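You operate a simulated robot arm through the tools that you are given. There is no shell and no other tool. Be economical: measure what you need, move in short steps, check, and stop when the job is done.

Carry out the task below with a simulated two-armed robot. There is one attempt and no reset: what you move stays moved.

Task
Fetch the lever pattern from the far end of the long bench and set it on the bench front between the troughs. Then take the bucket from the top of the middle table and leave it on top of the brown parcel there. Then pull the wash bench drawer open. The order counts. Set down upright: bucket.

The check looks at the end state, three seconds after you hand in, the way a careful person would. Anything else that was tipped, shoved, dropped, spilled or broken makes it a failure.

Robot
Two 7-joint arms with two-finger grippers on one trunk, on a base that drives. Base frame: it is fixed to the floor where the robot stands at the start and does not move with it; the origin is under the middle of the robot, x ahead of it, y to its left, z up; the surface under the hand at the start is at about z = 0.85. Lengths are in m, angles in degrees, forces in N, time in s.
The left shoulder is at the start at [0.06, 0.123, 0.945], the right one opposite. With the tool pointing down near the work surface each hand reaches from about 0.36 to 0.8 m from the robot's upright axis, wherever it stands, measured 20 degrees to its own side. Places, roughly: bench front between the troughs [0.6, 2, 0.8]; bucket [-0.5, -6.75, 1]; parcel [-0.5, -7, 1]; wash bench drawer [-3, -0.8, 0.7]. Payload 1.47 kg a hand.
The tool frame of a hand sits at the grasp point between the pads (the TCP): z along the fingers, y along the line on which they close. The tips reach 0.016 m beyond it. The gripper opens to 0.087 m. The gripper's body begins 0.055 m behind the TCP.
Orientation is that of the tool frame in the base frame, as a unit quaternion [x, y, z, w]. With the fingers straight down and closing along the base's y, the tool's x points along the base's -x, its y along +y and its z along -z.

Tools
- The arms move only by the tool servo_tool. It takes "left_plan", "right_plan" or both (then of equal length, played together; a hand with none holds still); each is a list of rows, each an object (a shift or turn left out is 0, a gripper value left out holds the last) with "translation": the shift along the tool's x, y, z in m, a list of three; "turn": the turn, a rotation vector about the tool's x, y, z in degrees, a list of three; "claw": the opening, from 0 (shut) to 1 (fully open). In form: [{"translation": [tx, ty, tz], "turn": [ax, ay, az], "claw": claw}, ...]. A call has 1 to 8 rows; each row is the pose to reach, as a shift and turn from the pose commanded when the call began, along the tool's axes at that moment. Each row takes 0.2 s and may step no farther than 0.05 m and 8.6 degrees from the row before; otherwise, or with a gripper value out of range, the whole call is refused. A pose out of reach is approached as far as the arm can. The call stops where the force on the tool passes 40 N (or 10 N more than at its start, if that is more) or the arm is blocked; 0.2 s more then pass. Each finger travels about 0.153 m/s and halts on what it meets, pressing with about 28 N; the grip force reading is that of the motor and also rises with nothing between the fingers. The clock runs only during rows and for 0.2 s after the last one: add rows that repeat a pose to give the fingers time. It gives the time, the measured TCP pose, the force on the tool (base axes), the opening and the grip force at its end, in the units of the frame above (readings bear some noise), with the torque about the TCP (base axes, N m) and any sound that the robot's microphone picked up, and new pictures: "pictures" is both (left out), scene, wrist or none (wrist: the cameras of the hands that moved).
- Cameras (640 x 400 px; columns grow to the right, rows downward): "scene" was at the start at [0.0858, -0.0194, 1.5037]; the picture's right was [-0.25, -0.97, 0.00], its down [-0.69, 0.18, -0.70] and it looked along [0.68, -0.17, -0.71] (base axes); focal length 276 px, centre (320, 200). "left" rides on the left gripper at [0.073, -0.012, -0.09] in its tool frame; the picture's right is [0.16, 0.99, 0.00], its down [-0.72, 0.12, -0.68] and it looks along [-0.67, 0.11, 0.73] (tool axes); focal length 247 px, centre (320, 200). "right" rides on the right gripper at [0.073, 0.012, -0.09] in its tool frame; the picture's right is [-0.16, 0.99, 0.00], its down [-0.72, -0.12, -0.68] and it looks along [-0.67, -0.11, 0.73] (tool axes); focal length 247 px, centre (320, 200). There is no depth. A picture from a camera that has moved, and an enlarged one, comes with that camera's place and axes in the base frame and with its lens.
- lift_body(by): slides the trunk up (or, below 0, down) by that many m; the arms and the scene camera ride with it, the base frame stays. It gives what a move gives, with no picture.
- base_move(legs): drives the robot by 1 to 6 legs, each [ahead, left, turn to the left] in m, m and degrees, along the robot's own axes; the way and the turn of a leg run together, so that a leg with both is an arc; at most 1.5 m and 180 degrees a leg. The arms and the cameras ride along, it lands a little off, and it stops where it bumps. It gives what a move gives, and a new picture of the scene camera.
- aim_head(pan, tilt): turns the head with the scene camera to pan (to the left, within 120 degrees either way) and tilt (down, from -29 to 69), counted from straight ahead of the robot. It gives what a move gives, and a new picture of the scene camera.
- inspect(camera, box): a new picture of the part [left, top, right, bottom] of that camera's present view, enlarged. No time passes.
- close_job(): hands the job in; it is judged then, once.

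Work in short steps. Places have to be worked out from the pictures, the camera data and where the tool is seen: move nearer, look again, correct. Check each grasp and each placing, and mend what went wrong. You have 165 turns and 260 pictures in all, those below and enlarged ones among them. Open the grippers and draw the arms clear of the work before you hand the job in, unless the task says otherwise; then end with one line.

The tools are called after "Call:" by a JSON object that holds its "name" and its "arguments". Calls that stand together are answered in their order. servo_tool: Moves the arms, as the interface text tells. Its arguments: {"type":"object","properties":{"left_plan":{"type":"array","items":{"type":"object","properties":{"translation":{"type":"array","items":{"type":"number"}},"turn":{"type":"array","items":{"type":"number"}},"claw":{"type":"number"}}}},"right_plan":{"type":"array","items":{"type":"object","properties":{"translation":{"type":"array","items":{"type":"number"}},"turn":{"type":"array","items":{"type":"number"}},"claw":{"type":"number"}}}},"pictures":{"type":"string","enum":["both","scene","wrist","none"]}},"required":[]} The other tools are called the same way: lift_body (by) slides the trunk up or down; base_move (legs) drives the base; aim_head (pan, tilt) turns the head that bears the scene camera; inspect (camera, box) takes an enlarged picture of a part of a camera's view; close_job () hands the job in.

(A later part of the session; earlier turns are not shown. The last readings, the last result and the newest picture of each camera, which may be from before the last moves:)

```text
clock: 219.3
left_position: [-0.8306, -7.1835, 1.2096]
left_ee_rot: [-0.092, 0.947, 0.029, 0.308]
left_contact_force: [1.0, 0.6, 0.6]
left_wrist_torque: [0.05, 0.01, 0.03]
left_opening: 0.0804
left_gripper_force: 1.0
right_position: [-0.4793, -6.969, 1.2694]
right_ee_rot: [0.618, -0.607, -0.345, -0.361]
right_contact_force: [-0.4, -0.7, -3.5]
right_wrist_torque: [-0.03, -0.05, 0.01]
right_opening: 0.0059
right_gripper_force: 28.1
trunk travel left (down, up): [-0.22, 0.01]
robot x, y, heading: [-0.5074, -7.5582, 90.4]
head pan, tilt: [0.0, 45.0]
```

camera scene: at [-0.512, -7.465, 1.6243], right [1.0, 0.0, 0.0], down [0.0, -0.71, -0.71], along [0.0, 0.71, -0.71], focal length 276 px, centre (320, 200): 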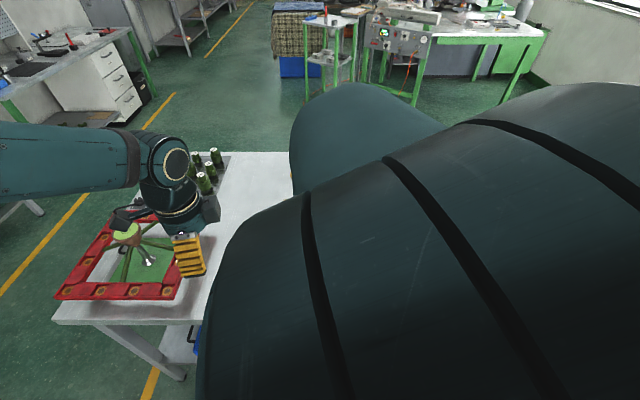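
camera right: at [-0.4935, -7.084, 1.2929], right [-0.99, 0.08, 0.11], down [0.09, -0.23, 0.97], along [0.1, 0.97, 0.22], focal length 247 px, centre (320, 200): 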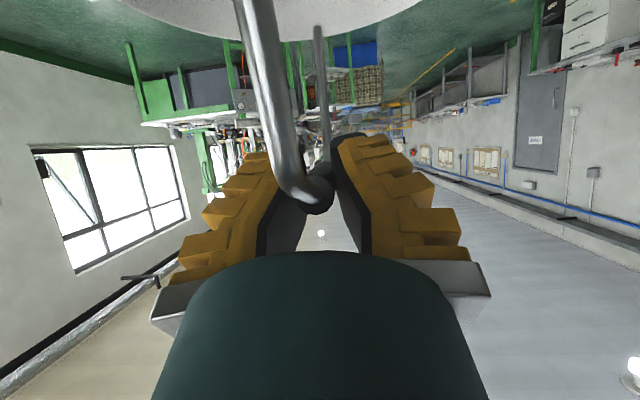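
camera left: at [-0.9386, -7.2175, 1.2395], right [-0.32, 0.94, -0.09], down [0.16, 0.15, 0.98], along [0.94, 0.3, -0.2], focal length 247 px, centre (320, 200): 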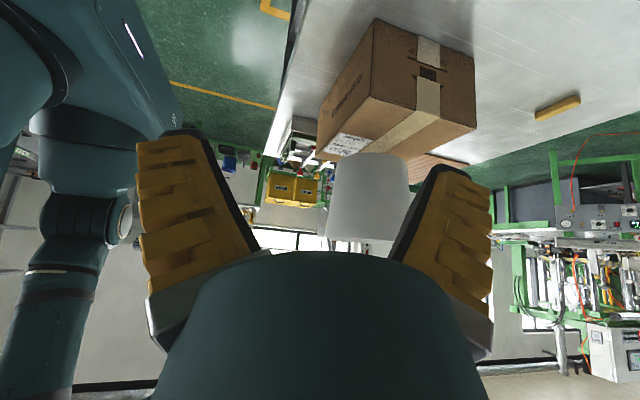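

Call:
{"name": "servo_tool", "arguments": {"right_plan": [{"translation": [0.0026, 0, 0.0015]}, {"translation": [0.0052, 0, 0.003]}, {"translation": [0.0069, 0, 0.004]}, {"translation": [0.0069, 0, 0.004]}], "pictures": "none"}}

Call:
{"name": "inspect", "arguments": {"camera": "left", "box": [260, 50, 500, 250]}}

```text
clock: 220.3
left_position: [-0.8307, -7.1822, 1.2093]
left_ee_rot: [-0.092, 0.947, 0.031, 0.307]
left_contact_force: [-0.1, 0.3, -0.4]
left_wrist_torque: [0.02, -0.01, -0.02]
left_opening: 0.0803
left_gripper_force: 0.8
right_position: [-0.4809, -6.9693, 1.2635]
right_ee_rot: [0.617, -0.607, -0.346, -0.362]
right_contact_force: [-0.4, -2.0, 1.5]
right_wrist_torque: [-0.05, -0.03, 0.02]
right_opening: 0.0058
right_gripper_force: 28.1
trunk travel left (down, up): [-0.22, 0.01]
robot x, y, heading: [-0.5101, -7.5587, 90.3]
head pan, tilt: [0.0, 45.0]
```

```text
2.00 times, centred on (380, 150) of left
camera zoom: at [-0.9379, -7.2181, 1.2401], right [-0.32, 0.94, -0.09], down [0.16, 0.15, 0.98], along [0.94, 0.29, -0.2], focal length 494 px, centre (200, 300)
```

zoom: 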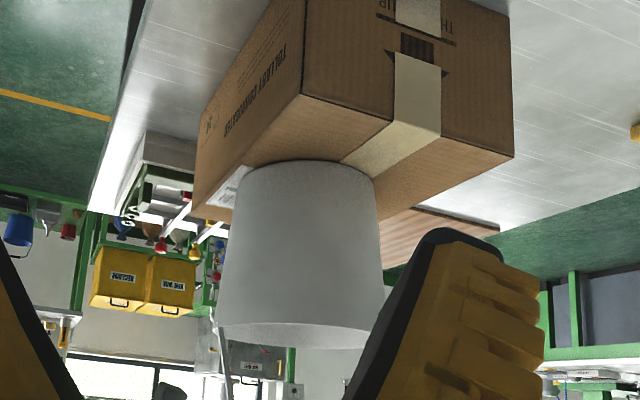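

Contact made (force now +1.5 N). Settle 1.5 mm more, then open.

Call:
{"name": "servo_tool", "arguments": {"right_plan": [{"translation": [0.0013, 0, 0.0007]}, {"translation": [0.0013, 0, 0.0007], "claw": 0.2}, {"translation": [0.0013, 0, 0.0007], "claw": 0.6}, {"translation": [0.0013, 0, 0.0007], "claw": 1.0}, {"translation": [0.0013, 0, 0.0007], "claw": 1.0}, {"translation": [0.0013, 0, 0.0007], "claw": 1.0}], "pictures": "wrist"}}

Call:
{"name": "inspect", "arguments": {"camera": "left", "box": [260, 50, 500, 250]}}

```text
clock: 221.7
left_position: [-0.831, -7.1832, 1.2106]
left_ee_rot: [-0.092, 0.946, 0.029, 0.308]
left_contact_force: [0.0, 0.3, -0.3]
left_wrist_torque: [-0.01, -0.02, 0.02]
left_opening: 0.0802
left_gripper_force: 1.6
right_position: [-0.4793, -6.9697, 1.2608]
right_ee_rot: [0.618, -0.607, -0.345, -0.361]
right_contact_force: [-0.5, -0.3, -0.3]
right_wrist_torque: [0.01, -0.03, 0.0]
right_opening: 0.087
right_gripper_force: 0.1
trunk travel left (down, up): [-0.22, 0.01]
robot x, y, heading: [-0.5093, -7.5579, 90.5]
head pan, tilt: [0.0, 45.0]
camera right: at [-0.4915, -7.0836, 1.243], right [-0.99, 0.08, 0.11], down [0.09, -0.23, 0.97], along [0.1, 0.97, 0.22], focal length 247 px, centre (320, 200)
```

right: 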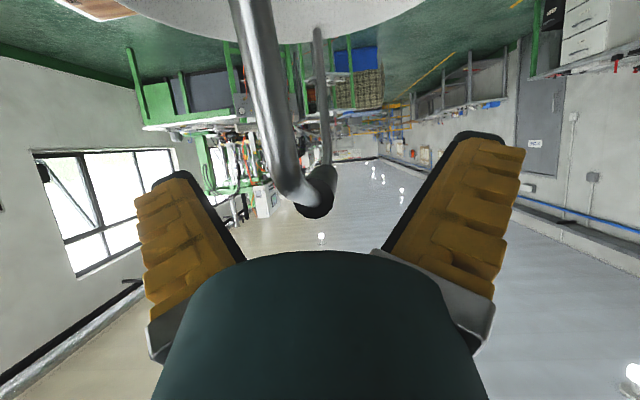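

```text
2.00 times, centred on (380, 150) of left
camera zoom: at [-0.9379, -7.2177, 1.2399], right [-0.32, 0.94, -0.09], down [0.16, 0.15, 0.98], along [0.94, 0.29, -0.2], focal length 494 px, centre (200, 300)
```

zoom: 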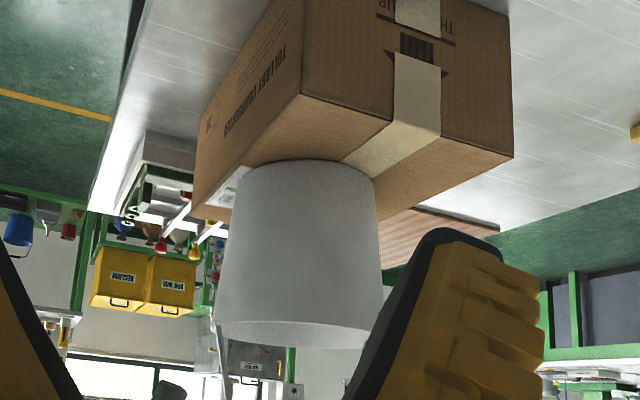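

Released and standing. Withdraw the right hand straight back along its fingers, then up.

Call:
{"name": "servo_tool", "arguments": {"right_plan": [{"translation": [-0.01, 0, -0.03]}, {"translation": [-0.02, 0, -0.06]}, {"translation": [-0.03, 0, -0.09]}, {"translation": [-0.04, 0, -0.13]}, {"translation": [-0.04, -0.04, -0.16]}, {"translation": [-0.04, -0.08, -0.17]}, {"translation": [-0.04, -0.12, -0.18]}, {"translation": [-0.04, -0.16, -0.18]}], "pictures": "scene"}}

```text
clock: 222.6
left_position: [-0.8299, -7.1835, 1.2101]
left_ee_rot: [-0.093, 0.947, 0.03, 0.307]
left_contact_force: [0.5, -0.9, -0.2]
left_wrist_torque: [-0.01, 0.0, 0.03]
left_opening: 0.0804
left_gripper_force: 1.2
right_position: [-0.3869, -7.0107, 1.3091]
right_ee_rot: [-0.563, 0.682, 0.29, 0.365]
right_contact_force: [-0.1, 0.0, 0.3]
right_wrist_torque: [0.01, 0.04, 0.01]
right_opening: 0.0872
right_gripper_force: 0.1
trunk travel left (down, up): [-0.22, 0.01]
robot x, y, heading: [-0.5064, -7.555, 90.2]
head pan, tilt: [0.0, 45.0]
stopped in row 4 (right hand): the arm was blocked; the commanded pose is now the measured one
camera scene: at [-0.4938, -7.4642, 1.6291], right [0.98, -0.21, 0.0], down [-0.14, -0.65, -0.75], along [0.16, 0.73, -0.66], focal length 276 px, centre (320, 200)
```

scene: 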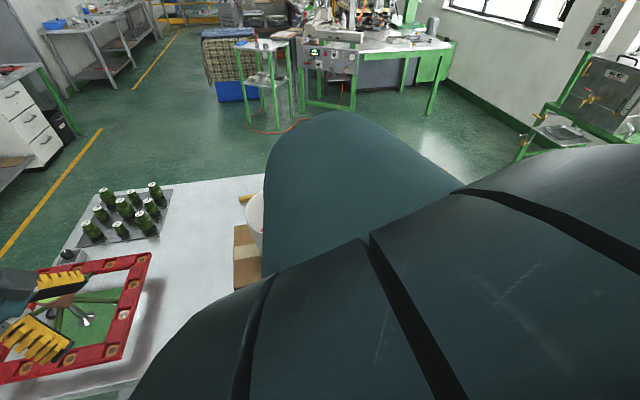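

The arm ran into my own head. Check the bucket through the left camera before moving on.

Call:
{"name": "inspect", "arguments": {"camera": "left", "box": [260, 50, 500, 250]}}

Call:
{"name": "inspect", "arguments": {"camera": "right", "box": [0, 0, 640, 400]}}

```text
2.00 times, centred on (380, 150) of left
camera zoom: at [-0.9374, -7.2181, 1.2402], right [-0.32, 0.94, -0.09], down [0.16, 0.15, 0.98], along [0.93, 0.29, -0.2], focal length 494 px, centre (200, 300)
```

zoom: 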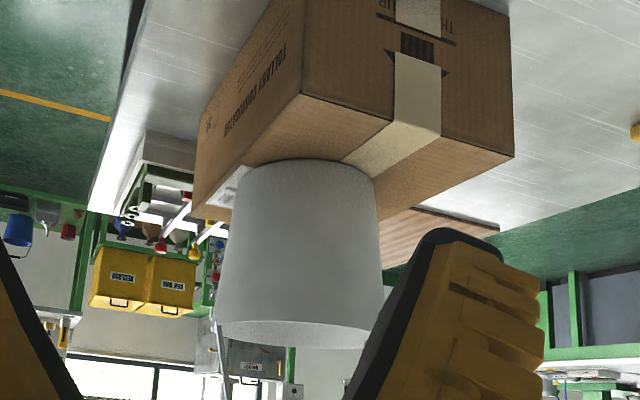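

```text
1.00 times, centred on (320, 200) of right (not enlarged: the box is as wide or as high as the picture)
camera zoom: at [-0.4219, -7.1211, 1.2993], right [-0.95, 0.28, 0.11], down [0.07, -0.17, 0.98], along [0.3, 0.94, 0.14], focal length 247 px, centre (320, 200)
```

zoom: 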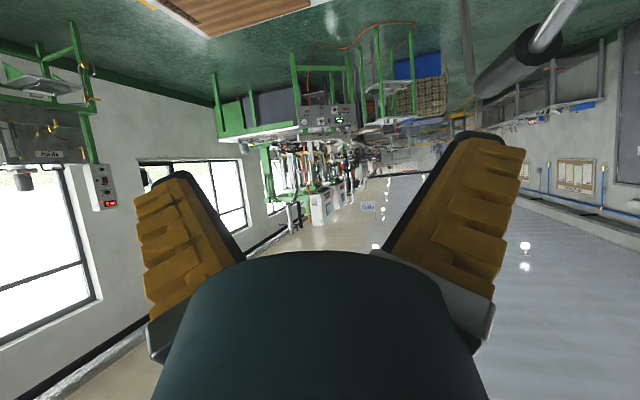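

Bucket is undisturbed and the hand is above/right of the bail. Move the right hand sideways (+x) and slightly up, away from bucket and head.

Call:
{"name": "servo_tool", "arguments": {"right_plan": [{"translation": [-0.007, -0.03, 0.002]}, {"translation": [-0.014, -0.06, 0.004]}, {"translation": [-0.021, -0.09, 0.007]}, {"translation": [-0.028, -0.118, 0.009]}], "pictures": "scene"}}

```text
clock: 223.6
left_position: [-0.8301, -7.1825, 1.2102]
left_ee_rot: [-0.092, 0.946, 0.031, 0.308]
left_contact_force: [0.9, 0.4, 0.6]
left_wrist_torque: [-0.02, 0.01, 0.01]
left_opening: 0.0804
left_gripper_force: 1.6
right_position: [-0.2705, -7.0107, 1.3319]
right_ee_rot: [-0.565, 0.681, 0.291, 0.365]
right_contact_force: [0.2, 0.1, 0.1]
right_wrist_torque: [0.0, 0.01, 0.01]
right_opening: 0.087
right_gripper_force: 0.1
trunk travel left (down, up): [-0.22, 0.01]
robot x, y, heading: [-0.5086, -7.5538, 90.0]
head pan, tilt: [0.0, 45.0]
camera scene: at [-0.4982, -7.4637, 1.6274], right [0.99, -0.15, 0.0], down [-0.1, -0.67, -0.73], along [0.11, 0.72, -0.68], focal length 276 px, centre (320, 200)
```

scene: 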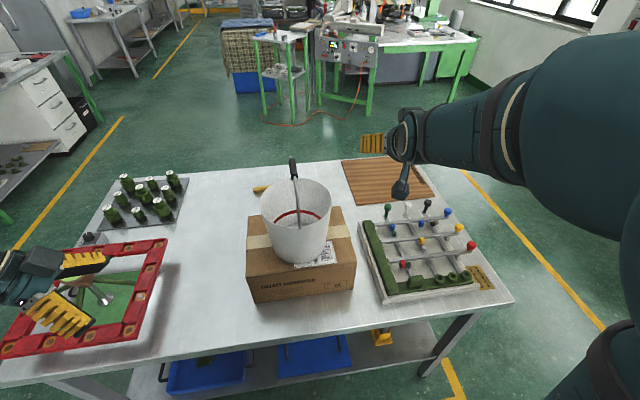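

The bucket sits upright on the parcel. Back the base off 0.2 m.

Call:
{"name": "base_move", "arguments": {"legs": [[-0.2, 0.0, 0]]}}

Call:
{"name": "inspect", "arguments": {"camera": "scene", "box": [220, 130, 400, 300]}}

```text
clock: 225.2
left_position: [-0.8302, -7.378, 1.21]
left_ee_rot: [-0.094, 0.946, 0.031, 0.308]
left_contact_force: [-0.1, 0.1, 1.1]
left_wrist_torque: [0.04, -0.02, 0.04]
left_opening: 0.0804
left_gripper_force: 1.1
right_position: [-0.2707, -7.2041, 1.3307]
right_ee_rot: [-0.565, 0.681, 0.29, 0.364]
right_contact_force: [-1.1, -0.6, 0.2]
right_wrist_torque: [-0.02, -0.06, 0.01]
right_opening: 0.0869
right_gripper_force: 0.1
trunk travel left (down, up): [-0.22, 0.01]
robot x, y, heading: [-0.5077, -7.7495, 90.5]
head pan, tilt: [0.0, 45.0]
camera scene: at [-0.499, -7.6578, 1.6271], right [0.99, -0.15, 0.0], down [-0.1, -0.68, -0.73], along [0.11, 0.72, -0.68], focal length 276 px, centre (320, 200)
```

scene: 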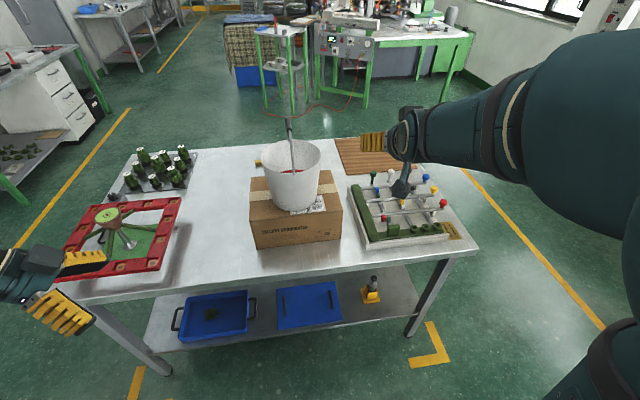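

```text
2.35 times, centred on (310, 215) of scene
camera zoom: at [-0.499, -7.6578, 1.6271], right [0.99, -0.15, 0.0], down [-0.1, -0.68, -0.73], along [0.11, 0.72, -0.68], focal length 650 px, centre (344, 165)
```

zoom: 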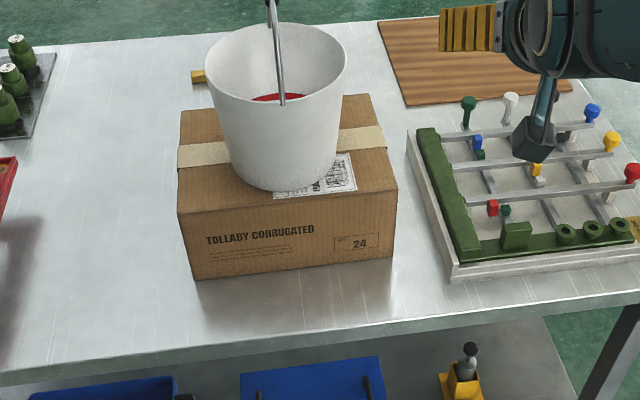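

Bucket is stable on the parcel. Lower the right hand a bit to free my head, away from objects.

Call:
{"name": "servo_tool", "arguments": {"right_plan": [{"translation": [0.03, -0.012, 0.023]}, {"translation": [0.06, -0.024, 0.046]}, {"translation": [0.09, -0.036, 0.07]}, {"translation": [0.119, -0.047, 0.093]}, {"translation": [0.119, -0.047, 0.093]}], "pictures": "scene"}}

```text
clock: 226.4
left_position: [-0.8304, -7.3762, 1.2093]
left_ee_rot: [-0.093, 0.947, 0.031, 0.307]
left_contact_force: [0.5, -0.3, 0.6]
left_wrist_torque: [0.01, -0.01, 0.0]
left_opening: 0.0802
left_gripper_force: 1.3
right_position: [-0.2221, -7.2028, 1.1824]
right_ee_rot: [-0.565, 0.68, 0.292, 0.365]
right_contact_force: [0.6, -0.4, -0.7]
right_wrist_torque: [0.04, -0.04, -0.01]
right_opening: 0.087
right_gripper_force: 0.1
trunk travel left (down, up): [-0.22, 0.01]
robot x, y, heading: [-0.509, -7.7502, 90.1]
head pan, tilt: [0.0, 45.0]
camera scene: at [-0.5122, -7.6583, 1.6243], right [1.0, 0.0, 0.0], down [0.0, -0.71, -0.71], along [0.0, 0.71, -0.71], focal length 276 px, centre (320, 200)
```

scene: 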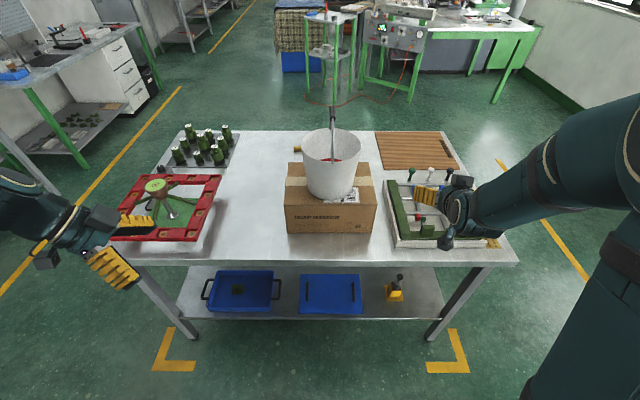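

Head free again. Strafe left out of the gap to x≈−1.95.

Call:
{"name": "base_move", "arguments": {"legs": [[0, 0.75, 0], [0, 0.7, 0]]}}

```text
clock: 239.9
left_position: [-2.3186, -7.3857, 1.21]
left_ee_rot: [-0.097, 0.946, 0.031, 0.308]
left_contact_force: [0.8, -0.1, -0.2]
left_wrist_torque: [-0.03, 0.02, 0.0]
left_opening: 0.0804
left_gripper_force: 1.3
right_position: [-1.7106, -7.2066, 1.1821]
right_ee_rot: [-0.568, 0.678, 0.293, 0.363]
right_contact_force: [0.3, -0.3, 0.6]
right_wrist_torque: [0.04, -0.01, -0.02]
right_opening: 0.0871
right_gripper_force: 0.0
trunk travel left (down, up): [-0.22, 0.01]
robot x, y, heading: [-1.9969, -7.7556, 90.5]
head pan, tilt: [0.0, 45.0]
camera scene: at [-1.9984, -7.6644, 1.6243], right [1.0, 0.01, 0.0], down [0.01, -0.71, -0.71], along [-0.01, 0.71, -0.71], focal length 276 px, centre (320, 200)
```

scene: 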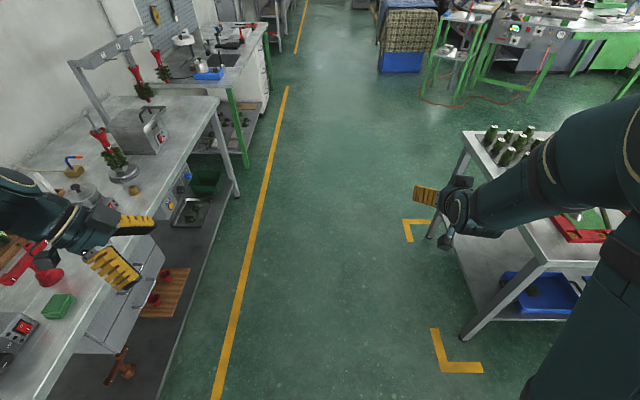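

Drive ahead (+y) along the aisle with a slight right drift toward the wash bench.

Call:
{"name": "base_move", "arguments": {"legs": [[1.3, -0.1, 0], [1.4, 0, 0], [1.4, 0, 0], [1.4, 0, 0]]}}

Call:
{"name": "aim_head", "arguments": {"pan": 40, "tilt": 30}}

```text
clock: 266.2
left_position: [-2.3046, -1.8814, 1.2098]
left_ee_rot: [-0.097, 0.946, 0.032, 0.308]
left_contact_force: [-0.3, 0.1, 0.1]
left_wrist_torque: [-0.02, 0.03, 0.02]
left_opening: 0.0804
left_gripper_force: 1.3
right_position: [-1.6959, -1.6997, 1.1813]
right_ee_rot: [-0.569, 0.677, 0.294, 0.363]
right_contact_force: [0.3, 1.3, -0.6]
right_wrist_torque: [-0.01, 0.03, -0.02]
right_opening: 0.087
right_gripper_force: 0.1
trunk travel left (down, up): [-0.22, 0.01]
robot x, y, heading: [-1.9756, -2.2469, 91.0]
head pan, tilt: [0.0, 45.0]
camera scene: at [-1.9824, -2.1587, 1.6243], right [1.0, 0.01, 0.0], down [0.01, -0.71, -0.71], along [-0.01, 0.71, -0.71], focal length 276 px, centre (320, 200)
```

scene: 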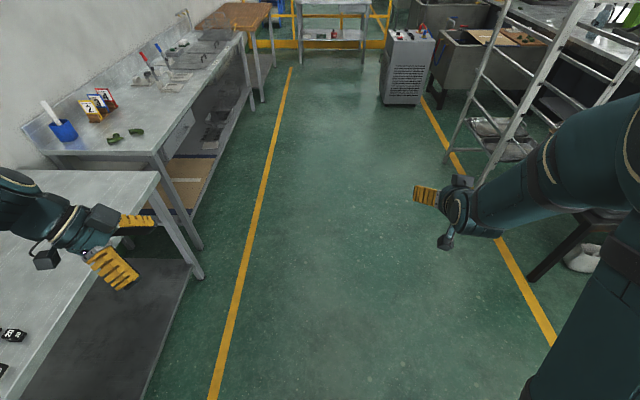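

```text
clock: 267.2
left_position: [-2.3042, -1.8808, 1.2099]
left_ee_rot: [-0.098, 0.946, 0.032, 0.307]
left_contact_force: [-0.7, 0.7, 0.1]
left_wrist_torque: [0.03, -0.01, 0.0]
left_opening: 0.0802
left_gripper_force: 1.6
right_position: [-1.6963, -1.7006, 1.1816]
right_ee_rot: [-0.568, 0.678, 0.293, 0.363]
right_contact_force: [-0.1, 0.6, -0.3]
right_wrist_torque: [0.0, 0.01, -0.01]
right_opening: 0.0871
right_gripper_force: 0.0
trunk travel left (down, up): [-0.22, 0.01]
robot x, y, heading: [-1.9797, -2.2498, 90.8]
head pan, tilt: [40.0, 30.0]
camera scene: at [-2.0404, -2.1717, 1.6469], right [0.76, 0.65, 0.0], down [0.33, -0.38, -0.87], along [-0.57, 0.66, -0.5], focal length 276 px, centre (320, 200)
```

scene: 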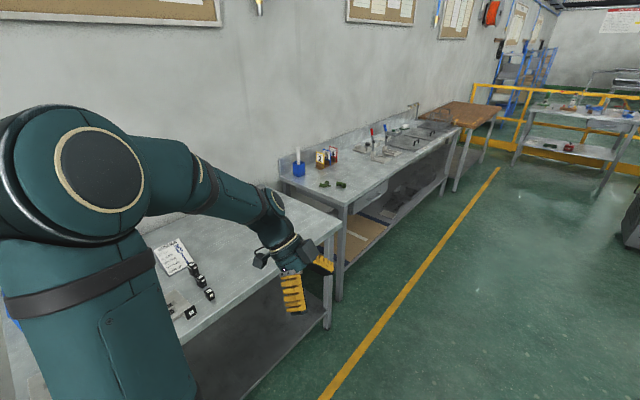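

The wash bench is the next one. Drive ahead ~1.4 m with right drift, then turn left 90° to face it.

Call:
{"name": "base_move", "arguments": {"legs": [[1.42, -0.15, 0], [0, 0, 89.5]]}}

Call:
{"name": "aim_head", "arguments": {"pan": 0, "tilt": 40}}

```text
clock: 278.3
left_position: [-2.2197, -1.1758, 1.2108]
left_ee_rot: [0.761, -0.57, -0.248, -0.186]
left_contact_force: [0.6, -0.1, 0.0]
left_wrist_torque: [0.01, 0.02, 0.0]
left_opening: 0.0802
left_gripper_force: 1.1
right_position: [-2.4476, -0.583, 1.1816]
right_ee_rot: [0.883, -0.042, -0.466, -0.031]
right_contact_force: [-1.1, 0.9, -0.1]
right_wrist_torque: [-0.07, 0.02, -0.03]
right_opening: 0.0868
right_gripper_force: 0.0
trunk travel left (down, up): [-0.22, 0.01]
robot x, y, heading: [-1.8772, -0.8249, -174.7]
head pan, tilt: [40.0, 30.0]
camera scene: at [-1.9533, -0.887, 1.6469], right [-0.71, 0.7, 0.0], down [0.35, 0.36, -0.87], along [-0.61, -0.62, -0.5], focal length 276 px, centre (320, 200)
```

scene: 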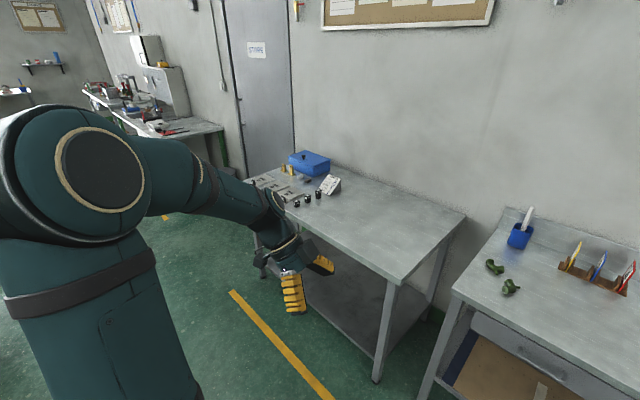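

```text
clock: 279.3
left_position: [-2.2197, -1.1753, 1.2096]
left_ee_rot: [0.761, -0.57, -0.248, -0.185]
left_contact_force: [-0.9, 0.2, 0.0]
left_wrist_torque: [-0.03, -0.01, 0.03]
left_opening: 0.0802
left_gripper_force: 1.3
right_position: [-2.4477, -0.5836, 1.1832]
right_ee_rot: [0.883, -0.042, -0.466, -0.031]
right_contact_force: [0.5, 0.3, -0.3]
right_wrist_torque: [0.0, 0.01, 0.01]
right_opening: 0.087
right_gripper_force: 0.0
trunk travel left (down, up): [-0.22, 0.01]
robot x, y, heading: [-1.8762, -0.8202, -174.6]
head pan, tilt: [0.0, 40.0]
camera scene: at [-1.9744, -0.8305, 1.6315], right [-0.09, 1.0, 0.0], down [0.64, 0.06, -0.77], along [-0.76, -0.07, -0.64], focal length 276 px, centre (320, 200)
```

scene: 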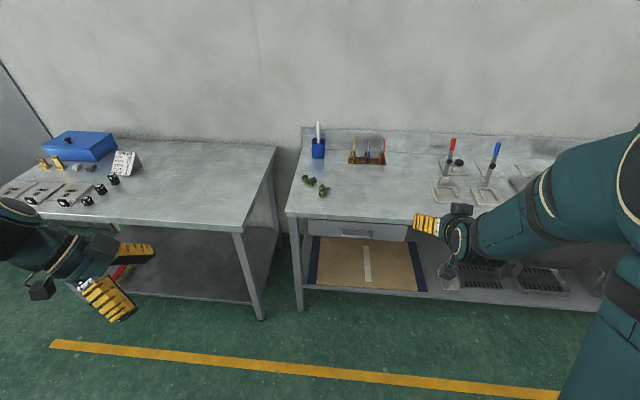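

Drawer with a recessed/cup handle at about pixel (355,231). Zoom in.

Call:
{"name": "inspect", "arguments": {"camera": "scene", "box": [280, 190, 440, 290]}}

Call:
{"name": "base_move", "arguments": {"legs": [[0, 0, -5.4]]}}

```text
4.00 times, centred on (360, 240) of scene
camera zoom: at [-1.9744, -0.8305, 1.6315], right [-0.09, 1.0, 0.0], down [0.64, 0.06, -0.77], along [-0.76, -0.07, -0.64], focal length 1104 px, centre (160, 40)
```

zoom: 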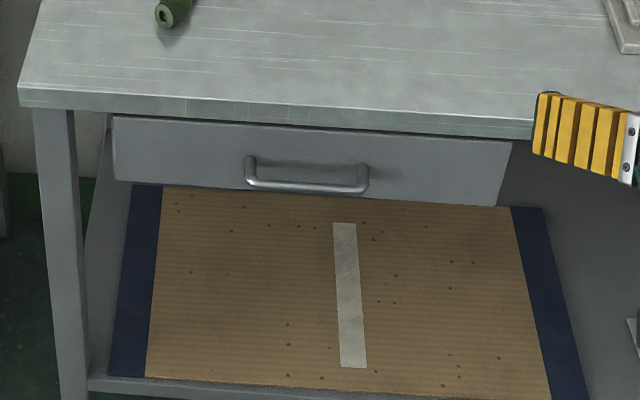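

```text
clock: 280.2
left_position: [-2.2508, -1.142, 1.2117]
left_ee_rot: [0.734, -0.604, -0.239, -0.197]
left_contact_force: [-0.6, 1.3, 0.6]
left_wrist_torque: [-0.04, 0.0, 0.02]
left_opening: 0.0802
left_gripper_force: 1.2
right_position: [-2.4245, -0.5323, 1.1812]
right_ee_rot: [0.88, -0.083, -0.464, -0.053]
right_contact_force: [0.3, -0.2, -0.8]
right_wrist_torque: [0.0, 0.0, 0.0]
right_opening: 0.0871
right_gripper_force: 0.0
trunk travel left (down, up): [-0.22, 0.01]
robot x, y, heading: [-1.8826, -0.8208, -179.9]
head pan, tilt: [0.0, 40.0]
camera scene: at [-1.975, -0.8213, 1.6315], right [0.0, 1.0, 0.0], down [0.64, 0.0, -0.77], along [-0.77, 0.0, -0.64], focal length 276 px, centre (320, 200)
```

scene: 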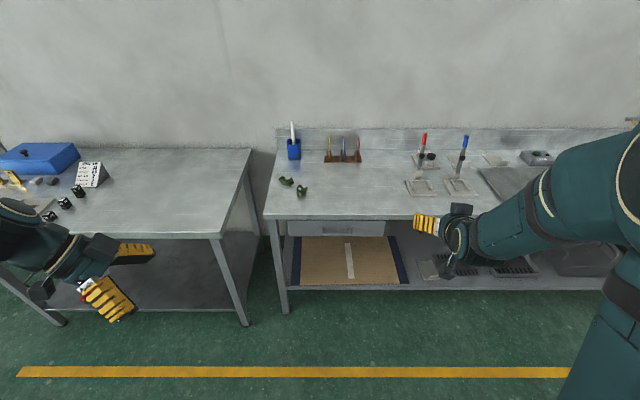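

The drawer has a horizontal bar handle at about y≈−0.75, z≈0.77. I orient the right hand to point straight at it (−x) with fingers closing vertically.

Call:
{"name": "servo_tool", "arguments": {"right_plan": [{"turn": [1.5, -3.0, -7.4]}, {"turn": [3.0, -6.0, -14.9]}, {"turn": [4.6, -9.0, -22.3]}, {"turn": [6.1, -12.0, -29.7]}, {"turn": [7.6, -15.0, -37.1]}, {"turn": [9.1, -18.0, -44.5]}, {"turn": [10.6, -20.9, -52.0]}, {"turn": [12.1, -23.9, -59.4]}], "pictures": "scene"}}

```text
clock: 282.0
left_position: [-2.2515, -1.1425, 1.2104]
left_ee_rot: [0.734, -0.604, -0.239, -0.197]
left_contact_force: [0.0, -0.3, 0.3]
left_wrist_torque: [0.04, 0.02, -0.02]
left_opening: 0.0802
left_gripper_force: 1.7
right_position: [-2.4256, -0.5334, 1.1814]
right_ee_rot: [0.685, 0.327, -0.531, -0.377]
right_contact_force: [0.1, -0.2, -0.5]
right_wrist_torque: [0.03, 0.0, 0.02]
right_opening: 0.087
right_gripper_force: 0.1
trunk travel left (down, up): [-0.22, 0.01]
robot x, y, heading: [-1.8783, -0.8248, -180.0]
head pan, tilt: [0.0, 40.0]
camera scene: at [-1.9752, -0.8217, 1.6315], right [0.0, 1.0, 0.0], down [0.64, 0.0, -0.77], along [-0.77, 0.0, -0.64], focal length 276 px, centre (320, 200)
```

scene: 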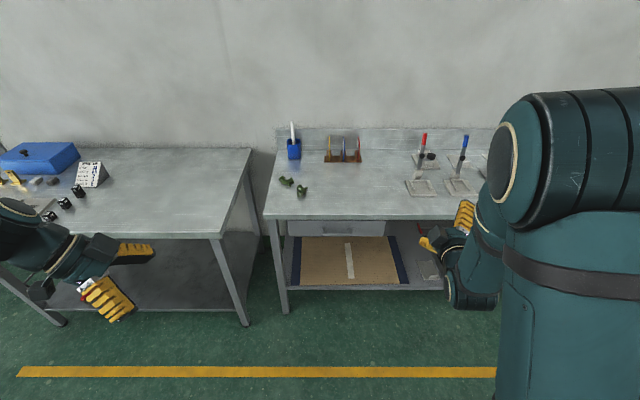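

Going well; finish the rotation.

Call:
{"name": "servo_tool", "arguments": {"right_plan": [{"turn": [1.5, -3.0, -7.4]}, {"turn": [3.0, -6.0, -14.9]}, {"turn": [4.6, -9.0, -22.3]}, {"turn": [6.1, -12.0, -29.7]}, {"turn": [6.1, -12.0, -29.7]}], "pictures": "both"}}

Call:
{"name": "lift_body", "arguments": {"by": -0.12}}

```text
clock: 283.2
left_position: [-2.2521, -1.1441, 1.2094]
left_ee_rot: [0.735, -0.604, -0.238, -0.196]
left_contact_force: [0.4, 0.2, -0.4]
left_wrist_torque: [-0.01, 0.0, 0.0]
left_opening: 0.0804
left_gripper_force: 1.1
right_position: [-2.4244, -0.5345, 1.1825]
right_ee_rot: [-0.499, -0.5, 0.502, 0.498]
right_contact_force: [0.7, -0.5, 1.0]
right_wrist_torque: [0.01, 0.0, -0.02]
right_opening: 0.0869
right_gripper_force: 0.1
trunk travel left (down, up): [-0.22, 0.01]
robot x, y, heading: [-1.8791, -0.8214, -180.0]
head pan, tilt: [0.0, 40.0]
camera scene: at [-1.9746, -0.822, 1.6316], right [0.0, 1.0, 0.0], down [0.64, 0.0, -0.77], along [-0.77, 0.0, -0.64], focal length 276 px, centre (320, 200)
camera right: at [-2.3362, -0.4607, 1.1706], right [0.0, -0.16, -0.99], down [0.68, -0.72, 0.12], along [-0.73, -0.67, 0.11], focal length 247 px, centre (320, 200)
```

scene: 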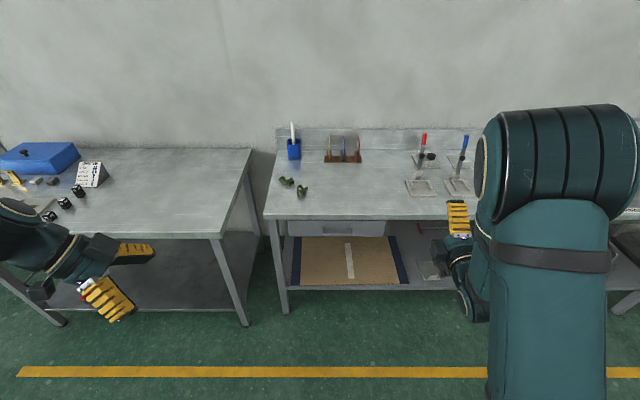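
right: 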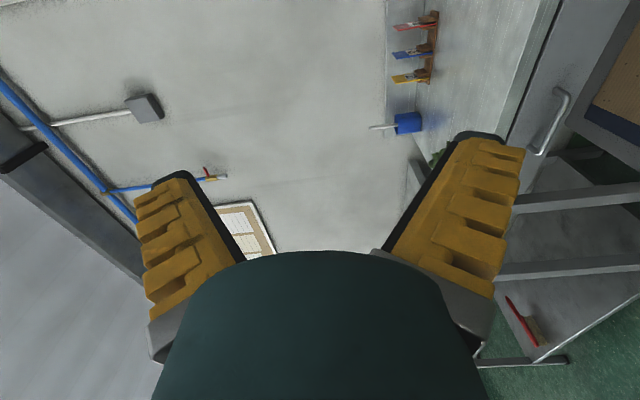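

```text
clock: 284.7
left_position: [-2.2504, -1.1439, 1.0887]
left_ee_rot: [0.734, -0.605, -0.238, -0.197]
left_contact_force: [0.1, 0.3, -0.6]
left_wrist_torque: [0.02, -0.01, 0.0]
left_opening: 0.0805
left_gripper_force: 1.2
right_position: [-2.4241, -0.5344, 1.062]
right_ee_rot: [-0.5, -0.499, 0.502, 0.499]
right_contact_force: [0.4, -0.3, -0.7]
right_wrist_torque: [0.0, -0.03, 0.02]
right_opening: 0.0871
right_gripper_force: 0.0
trunk travel left (down, up): [-0.1, 0.13]
robot x, y, heading: [-1.8762, -0.8201, -179.9]
head pan, tilt: [0.0, 40.0]
```

Handle triangulated at about (−2.79,−0.747,0.753). Lower the trunk and bring the hand level with it, still well short.

Call:
{"name": "lift_body", "arguments": {"by": -0.1}}

Call:
{"name": "servo_tool", "arguments": {"right_plan": [{"translation": [-0.03, 0.03, 0]}, {"translation": [-0.06, 0.06, 0]}, {"translation": [-0.09, 0.09, 0]}, {"translation": [-0.12, 0.12, 0]}, {"translation": [-0.15, 0.15, 0]}, {"translation": [-0.18, 0.18, 0]}, {"translation": [-0.212, 0.209, 0]}, {"translation": [-0.212, 0.209, 0]}], "pictures": "both"}}

```text
clock: 286.1
left_position: [-2.251, -1.1439, 0.9899]
left_ee_rot: [0.734, -0.605, -0.238, -0.197]
left_contact_force: [-0.7, -0.4, 0.3]
left_wrist_torque: [0.01, 0.0, 0.05]
left_opening: 0.0802
left_gripper_force: 1.4
right_position: [-2.4247, -0.5341, 0.9631]
right_ee_rot: [-0.501, -0.5, 0.501, 0.499]
right_contact_force: [0.2, -0.2, 0.1]
right_wrist_torque: [0.03, 0.02, 0.01]
right_opening: 0.087
right_gripper_force: 0.1
trunk travel left (down, up): [0.0, 0.23]
robot x, y, heading: [-1.8764, -0.8197, -180.0]
head pan, tilt: [0.0, 40.0]
```

```text
clock: 287.9
left_position: [-2.2497, -1.1432, 0.9904]
left_ee_rot: [0.734, -0.605, -0.238, -0.197]
left_contact_force: [-0.3, 0.1, 0.3]
left_wrist_torque: [-0.03, 0.03, -0.01]
left_opening: 0.0803
left_gripper_force: 1.3
right_position: [-2.4227, -0.7452, 0.7514]
right_ee_rot: [0.501, 0.5, -0.501, -0.498]
right_contact_force: [-0.2, -0.2, 0.7]
right_wrist_torque: [0.01, -0.01, 0.0]
right_opening: 0.0869
right_gripper_force: 0.1
trunk travel left (down, up): [0.0, 0.23]
robot x, y, heading: [-1.8766, -0.8219, -179.9]
head pan, tilt: [0.0, 40.0]
camera scene: at [-1.9748, -0.8217, 1.4116], right [0.0, 1.0, 0.0], down [0.64, 0.0, -0.77], along [-0.77, 0.0, -0.64], focal length 276 px, centre (320, 200)
camera right: at [-2.3339, -0.6733, 0.7405], right [0.0, -0.16, -0.99], down [0.68, -0.72, 0.12], along [-0.73, -0.67, 0.11], focal length 247 px, centre (320, 200)
```

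scene: 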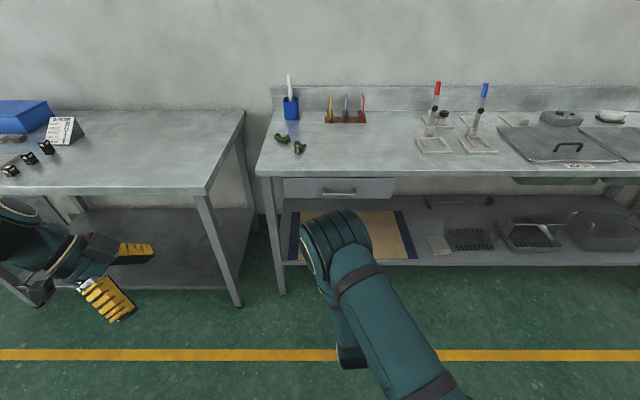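
right: 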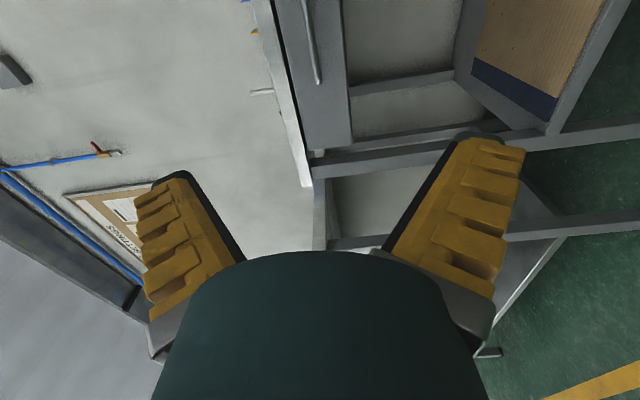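

Refined handle: z≈0.767, centre y≈−0.752, x≈−2.79. Move the base forward 0.2 m and raise the hand 1.5 cm.

Call:
{"name": "base_move", "arguments": {"legs": [[0.2, 0, 0]]}}

Call:
{"name": "servo_tool", "arguments": {"right_plan": [{"translation": [-0.004, -0.008, 0.02]}, {"translation": [-0.007, -0.015, 0.05]}, {"translation": [-0.007, -0.015, 0.07]}, {"translation": [-0.007, -0.015, 0.07]}], "pictures": "both"}}

```text
clock: 289.4
left_position: [-2.4465, -1.1422, 0.99]
left_ee_rot: [0.734, -0.604, -0.239, -0.197]
left_contact_force: [-0.1, 0.9, 0.5]
left_wrist_torque: [0.0, -0.02, 0.0]
left_opening: 0.0803
left_gripper_force: 1.1
right_position: [-2.6189, -0.7472, 0.7524]
right_ee_rot: [-0.501, -0.5, 0.501, 0.499]
right_contact_force: [-0.6, 0.3, -1.2]
right_wrist_torque: [0.01, 0.04, 0.02]
right_opening: 0.087
right_gripper_force: 0.0
trunk travel left (down, up): [0.0, 0.23]
robot x, y, heading: [-2.0716, -0.8243, -179.9]
head pan, tilt: [0.0, 40.0]
camera scene: at [-2.1706, -0.8221, 1.4114], right [0.0, 1.0, 0.0], down [0.64, 0.0, -0.77], along [-0.77, 0.0, -0.64], focal length 276 px, centre (320, 200)
```

scene: 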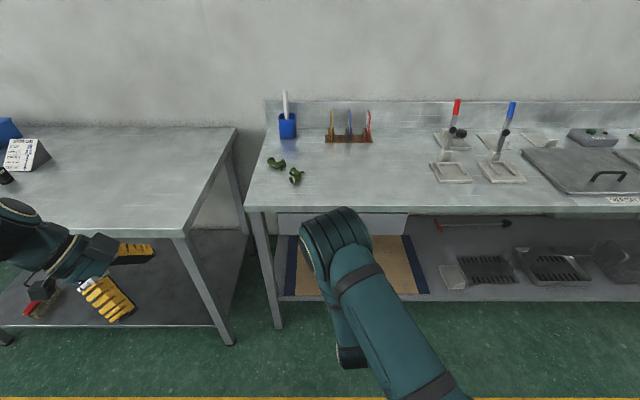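

```text
clock: 290.4
left_position: [-2.4457, -1.1426, 0.9902]
left_ee_rot: [0.733, -0.605, -0.239, -0.197]
left_contact_force: [0.1, -0.2, 0.3]
left_wrist_torque: [0.02, 0.01, 0.02]
left_opening: 0.0802
left_gripper_force: 1.2
right_position: [-2.6894, -0.7541, 0.7686]
right_ee_rot: [-0.501, -0.499, 0.501, 0.499]
right_contact_force: [-0.4, 0.0, 0.0]
right_wrist_torque: [-0.02, 0.0, -0.01]
right_opening: 0.0871
right_gripper_force: 0.1
trunk travel left (down, up): [0.0, 0.23]
robot x, y, heading: [-2.0736, -0.8242, -179.8]
head pan, tilt: [0.0, 40.0]
camera scene: at [-2.1696, -0.822, 1.4115], right [0.0, 1.0, 0.0], down [0.64, 0.0, -0.77], along [-0.77, 0.0, -0.64], focal length 276 px, centre (320, 200)
camera right: at [-2.6009, -0.6815, 0.7568], right [0.0, -0.16, -0.99], down [0.68, -0.72, 0.12], along [-0.73, -0.67, 0.11], focal length 247 px, centre (320, 200)
```

scene: 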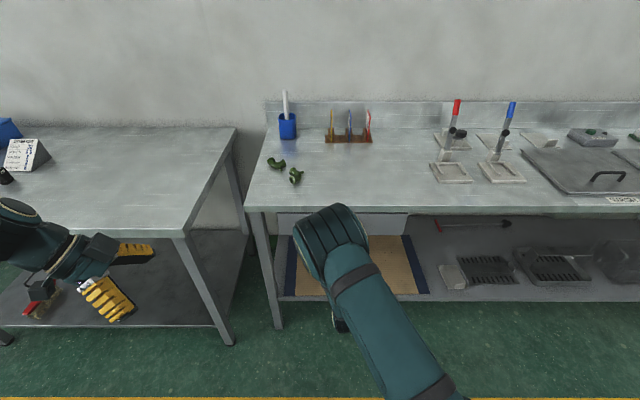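
right: 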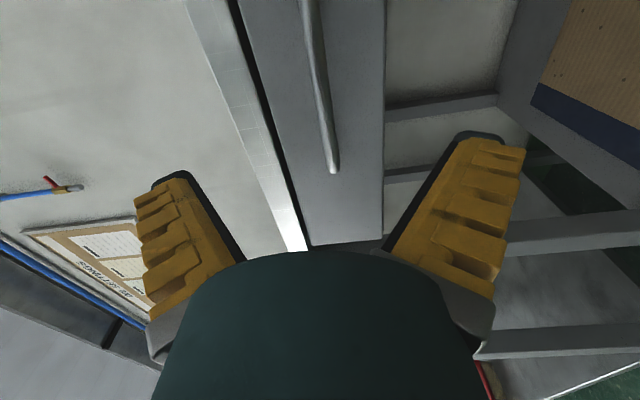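

Bar is at x≈−2.785, z≈0.768, aligned with the hand. Half-close the fingers to clear the bench top, and advance to the bar.

Call:
{"name": "servo_tool", "arguments": {"right_plan": [{"claw": 0.5}, {"translation": [0, 0, 0.03], "claw": 0.5}, {"translation": [0, 0, 0.06], "claw": 0.5}, {"translation": [0, 0, 0.08], "claw": 0.5}, {"translation": [0, 0, 0.094], "claw": 0.5}, {"translation": [0, 0, 0.094], "claw": 0.5}], "pictures": "wrist"}}

```text
clock: 291.9
left_position: [-2.4465, -1.1421, 0.99]
left_ee_rot: [0.733, -0.605, -0.239, -0.197]
left_contact_force: [-0.3, -0.8, -0.1]
left_wrist_torque: [0.01, 0.02, -0.01]
left_opening: 0.0804
left_gripper_force: 1.3
right_position: [-2.7828, -0.754, 0.766]
right_ee_rot: [-0.501, -0.499, 0.501, 0.499]
right_contact_force: [0.3, 0.4, -0.3]
right_wrist_torque: [-0.03, 0.01, 0.0]
right_opening: 0.0491
right_gripper_force: 3.9
trunk travel left (down, up): [0.0, 0.23]
robot x, y, heading: [-2.0727, -0.8212, -179.8]
head pan, tilt: [0.0, 40.0]
camera right: at [-2.6931, -0.6809, 0.7552], right [0.0, -0.16, -0.99], down [0.68, -0.72, 0.12], along [-0.73, -0.67, 0.11], focal length 247 px, centre (320, 200)
```

right: 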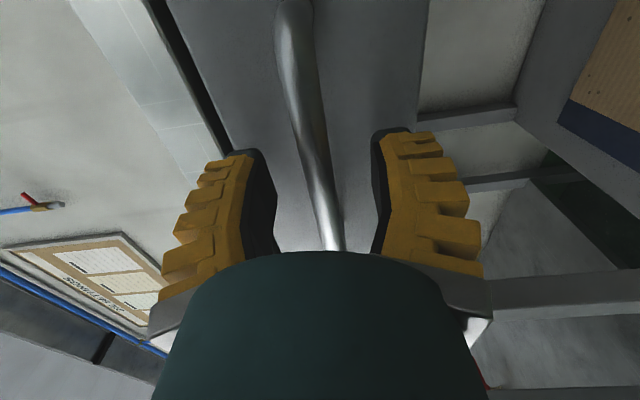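

The bar lies between the fingers at the TCP. Close.

Call:
{"name": "servo_tool", "arguments": {"right_plan": [{"claw": 0.2}, {"claw": 0.0}, {"claw": 0.0}, {"claw": 0.0}], "pictures": "wrist"}}

```text
clock: 292.9
left_position: [-2.4464, -1.1434, 0.989]
left_ee_rot: [0.734, -0.605, -0.238, -0.197]
left_contact_force: [0.3, -0.5, 0.4]
left_wrist_torque: [-0.01, 0.0, -0.02]
left_opening: 0.0803
left_gripper_force: 1.1
right_position: [-2.7826, -0.7551, 0.7658]
right_ee_rot: [0.502, 0.5, -0.501, -0.498]
right_contact_force: [-0.5, 0.7, -6.6]
right_wrist_torque: [0.06, 0.08, 0.0]
right_opening: 0.0
right_gripper_force: 27.8
trunk travel left (down, up): [0.0, 0.23]
robot x, y, heading: [-2.0732, -0.8243, -179.7]
head pan, tilt: [0.0, 40.0]
camera right: at [-2.6931, -0.6808, 0.7546], right [0.0, -0.16, -0.99], down [0.68, -0.72, 0.12], along [-0.73, -0.67, 0.11], focal length 247 px, centre (320, 200)
```

right: 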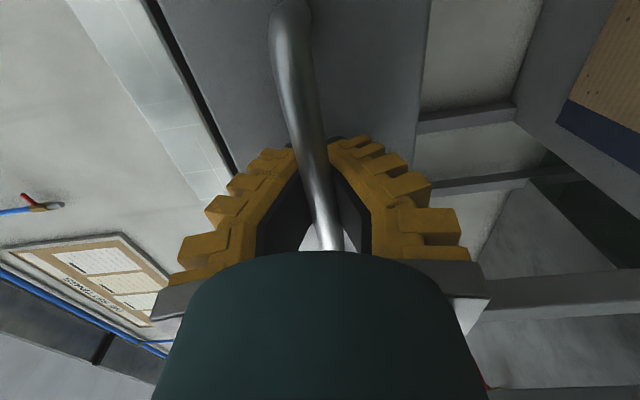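

Pads are closed around the ~8–10 mm bar. Pull back slowly 6 cm.

Call:
{"name": "servo_tool", "arguments": {"right_plan": [{"translation": [0, 0, -0.01]}, {"translation": [0, 0, -0.02]}, {"translation": [0, 0, -0.03]}, {"translation": [0, 0, -0.04]}, {"translation": [0, 0, -0.05]}, {"translation": [0, 0, -0.06]}], "pictures": "both"}}

```text
clock: 294.2
left_position: [-2.4464, -1.142, 0.989]
left_ee_rot: [0.734, -0.605, -0.238, -0.197]
left_contact_force: [0.5, 0.6, 0.1]
left_wrist_torque: [-0.02, -0.02, -0.03]
left_opening: 0.0803
left_gripper_force: 1.4
right_position: [-2.7196, -0.7554, 0.7673]
right_ee_rot: [-0.5, -0.5, 0.502, 0.498]
right_contact_force: [-0.6, 1.4, -3.4]
right_wrist_torque: [0.04, 0.02, -0.01]
right_opening: 0.0
right_gripper_force: 28.3
trunk travel left (down, up): [0.0, 0.23]
robot x, y, heading: [-2.0724, -0.8188, -180.1]
head pan, tilt: [0.0, 40.0]
camera scene: at [-2.1699, -0.8219, 1.4115], right [0.0, 1.0, 0.0], down [0.64, 0.0, -0.77], along [-0.77, 0.0, -0.64], focal length 276 px, centre (320, 200)
camera right: at [-2.6314, -0.6819, 0.7554], right [0.0, -0.16, -0.99], down [0.68, -0.72, 0.12], along [-0.73, -0.67, 0.11], focal length 247 px, centre (320, 200)
```

scene: 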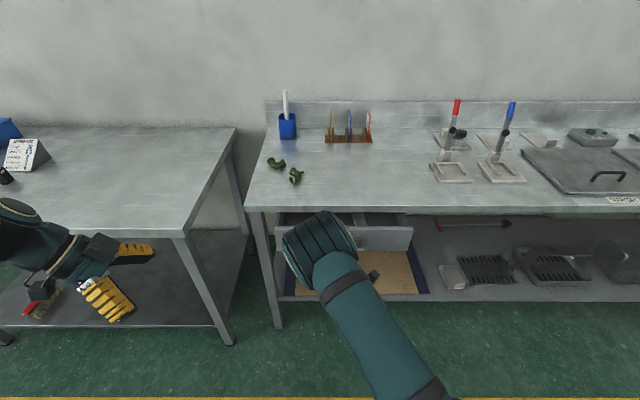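
right: 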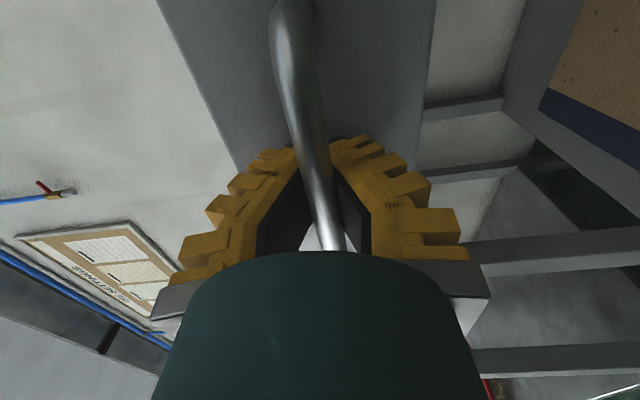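

The drawer is sliding out. Pull another 13 cm.

Call:
{"name": "servo_tool", "arguments": {"right_plan": [{"translation": [0, 0, -0.015]}, {"translation": [0, 0, -0.032]}, {"translation": [0, 0, -0.049]}, {"translation": [0, 0, -0.066]}, {"translation": [0, 0, -0.083]}, {"translation": [0, 0, -0.1]}, {"translation": [0, 0, -0.117]}, {"translation": [0, 0, -0.13]}], "pictures": "both"}}

```text
clock: 296.1
left_position: [-2.4455, -1.1437, 0.9898]
left_ee_rot: [0.734, -0.605, -0.239, -0.196]
left_contact_force: [-0.8, 0.1, 0.2]
left_wrist_torque: [0.02, 0.01, 0.02]
left_opening: 0.0804
left_gripper_force: 1.2
right_position: [-2.5905, -0.7527, 0.7664]
right_ee_rot: [-0.5, -0.499, 0.502, 0.499]
right_contact_force: [-0.8, -1.4, -3.2]
right_wrist_torque: [0.03, 0.03, -0.02]
right_opening: 0.0002
right_gripper_force: 27.9
trunk travel left (down, up): [0.0, 0.23]
robot x, y, heading: [-2.0702, -0.8214, -179.8]
head pan, tilt: [0.0, 40.0]
camera scene: at [-2.1698, -0.8221, 1.4115], right [0.0, 1.0, 0.0], down [0.64, 0.0, -0.77], along [-0.77, 0.0, -0.64], focal length 276 px, centre (320, 200)
camera right: at [-2.5014, -0.6795, 0.7557], right [0.0, -0.16, -0.99], down [0.68, -0.72, 0.12], along [-0.73, -0.67, 0.11], focal length 247 px, centre (320, 200)
```

scene: 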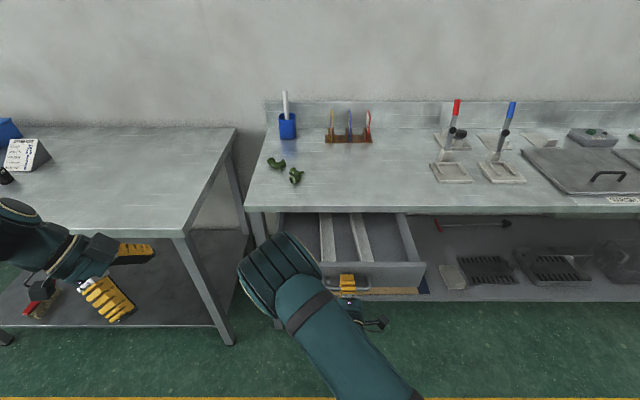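
right: 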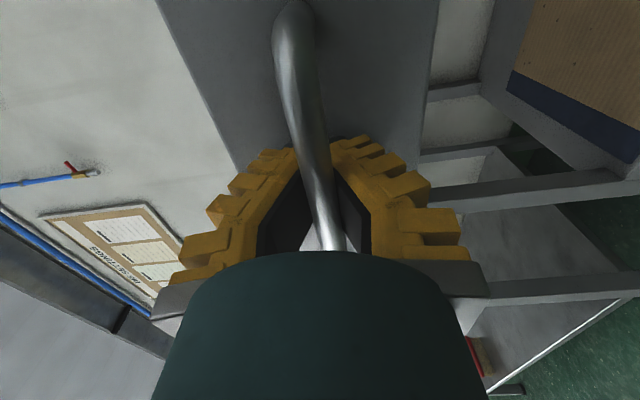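

Open ~19 cm. Pull a bit more (6 cm), stopping if it resists.

Call:
{"name": "servo_tool", "arguments": {"right_plan": [{"translation": [0, 0, -0.012]}, {"translation": [0, 0, -0.024]}, {"translation": [0, 0, -0.036]}, {"translation": [0, 0, -0.048]}, {"translation": [0, 0, -0.06]}], "pictures": "scene"}}

```text
clock: 297.2
left_position: [-2.4459, -1.1423, 0.9901]
left_ee_rot: [0.734, -0.605, -0.238, -0.197]
left_contact_force: [-0.4, 0.2, 0.6]
left_wrist_torque: [0.03, 0.05, 0.0]
left_opening: 0.0804
left_gripper_force: 1.2
right_position: [-2.5307, -0.7523, 0.7675]
right_ee_rot: [-0.5, -0.5, 0.501, 0.499]
right_contact_force: [0.4, 2.3, -4.2]
right_wrist_torque: [0.01, 0.06, 0.05]
right_opening: 0.0
right_gripper_force: 27.7
trunk travel left (down, up): [0.0, 0.23]
robot x, y, heading: [-2.071, -0.8212, -180.0]
head pan, tilt: [0.0, 40.0]
camera scene: at [-2.1698, -0.8219, 1.4115], right [0.0, 1.0, 0.0], down [0.64, 0.0, -0.77], along [-0.77, 0.0, -0.64], focal length 276 px, centre (320, 200)
```

scene: 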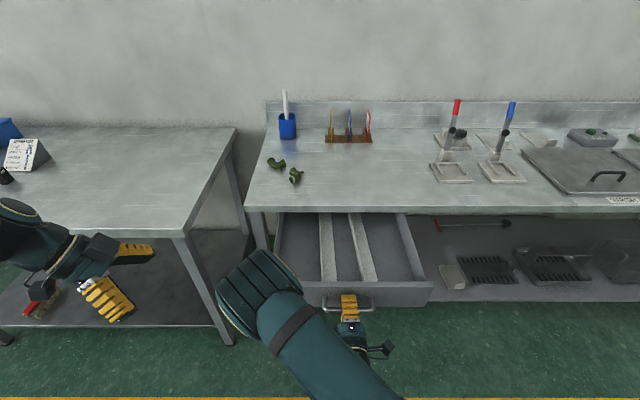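

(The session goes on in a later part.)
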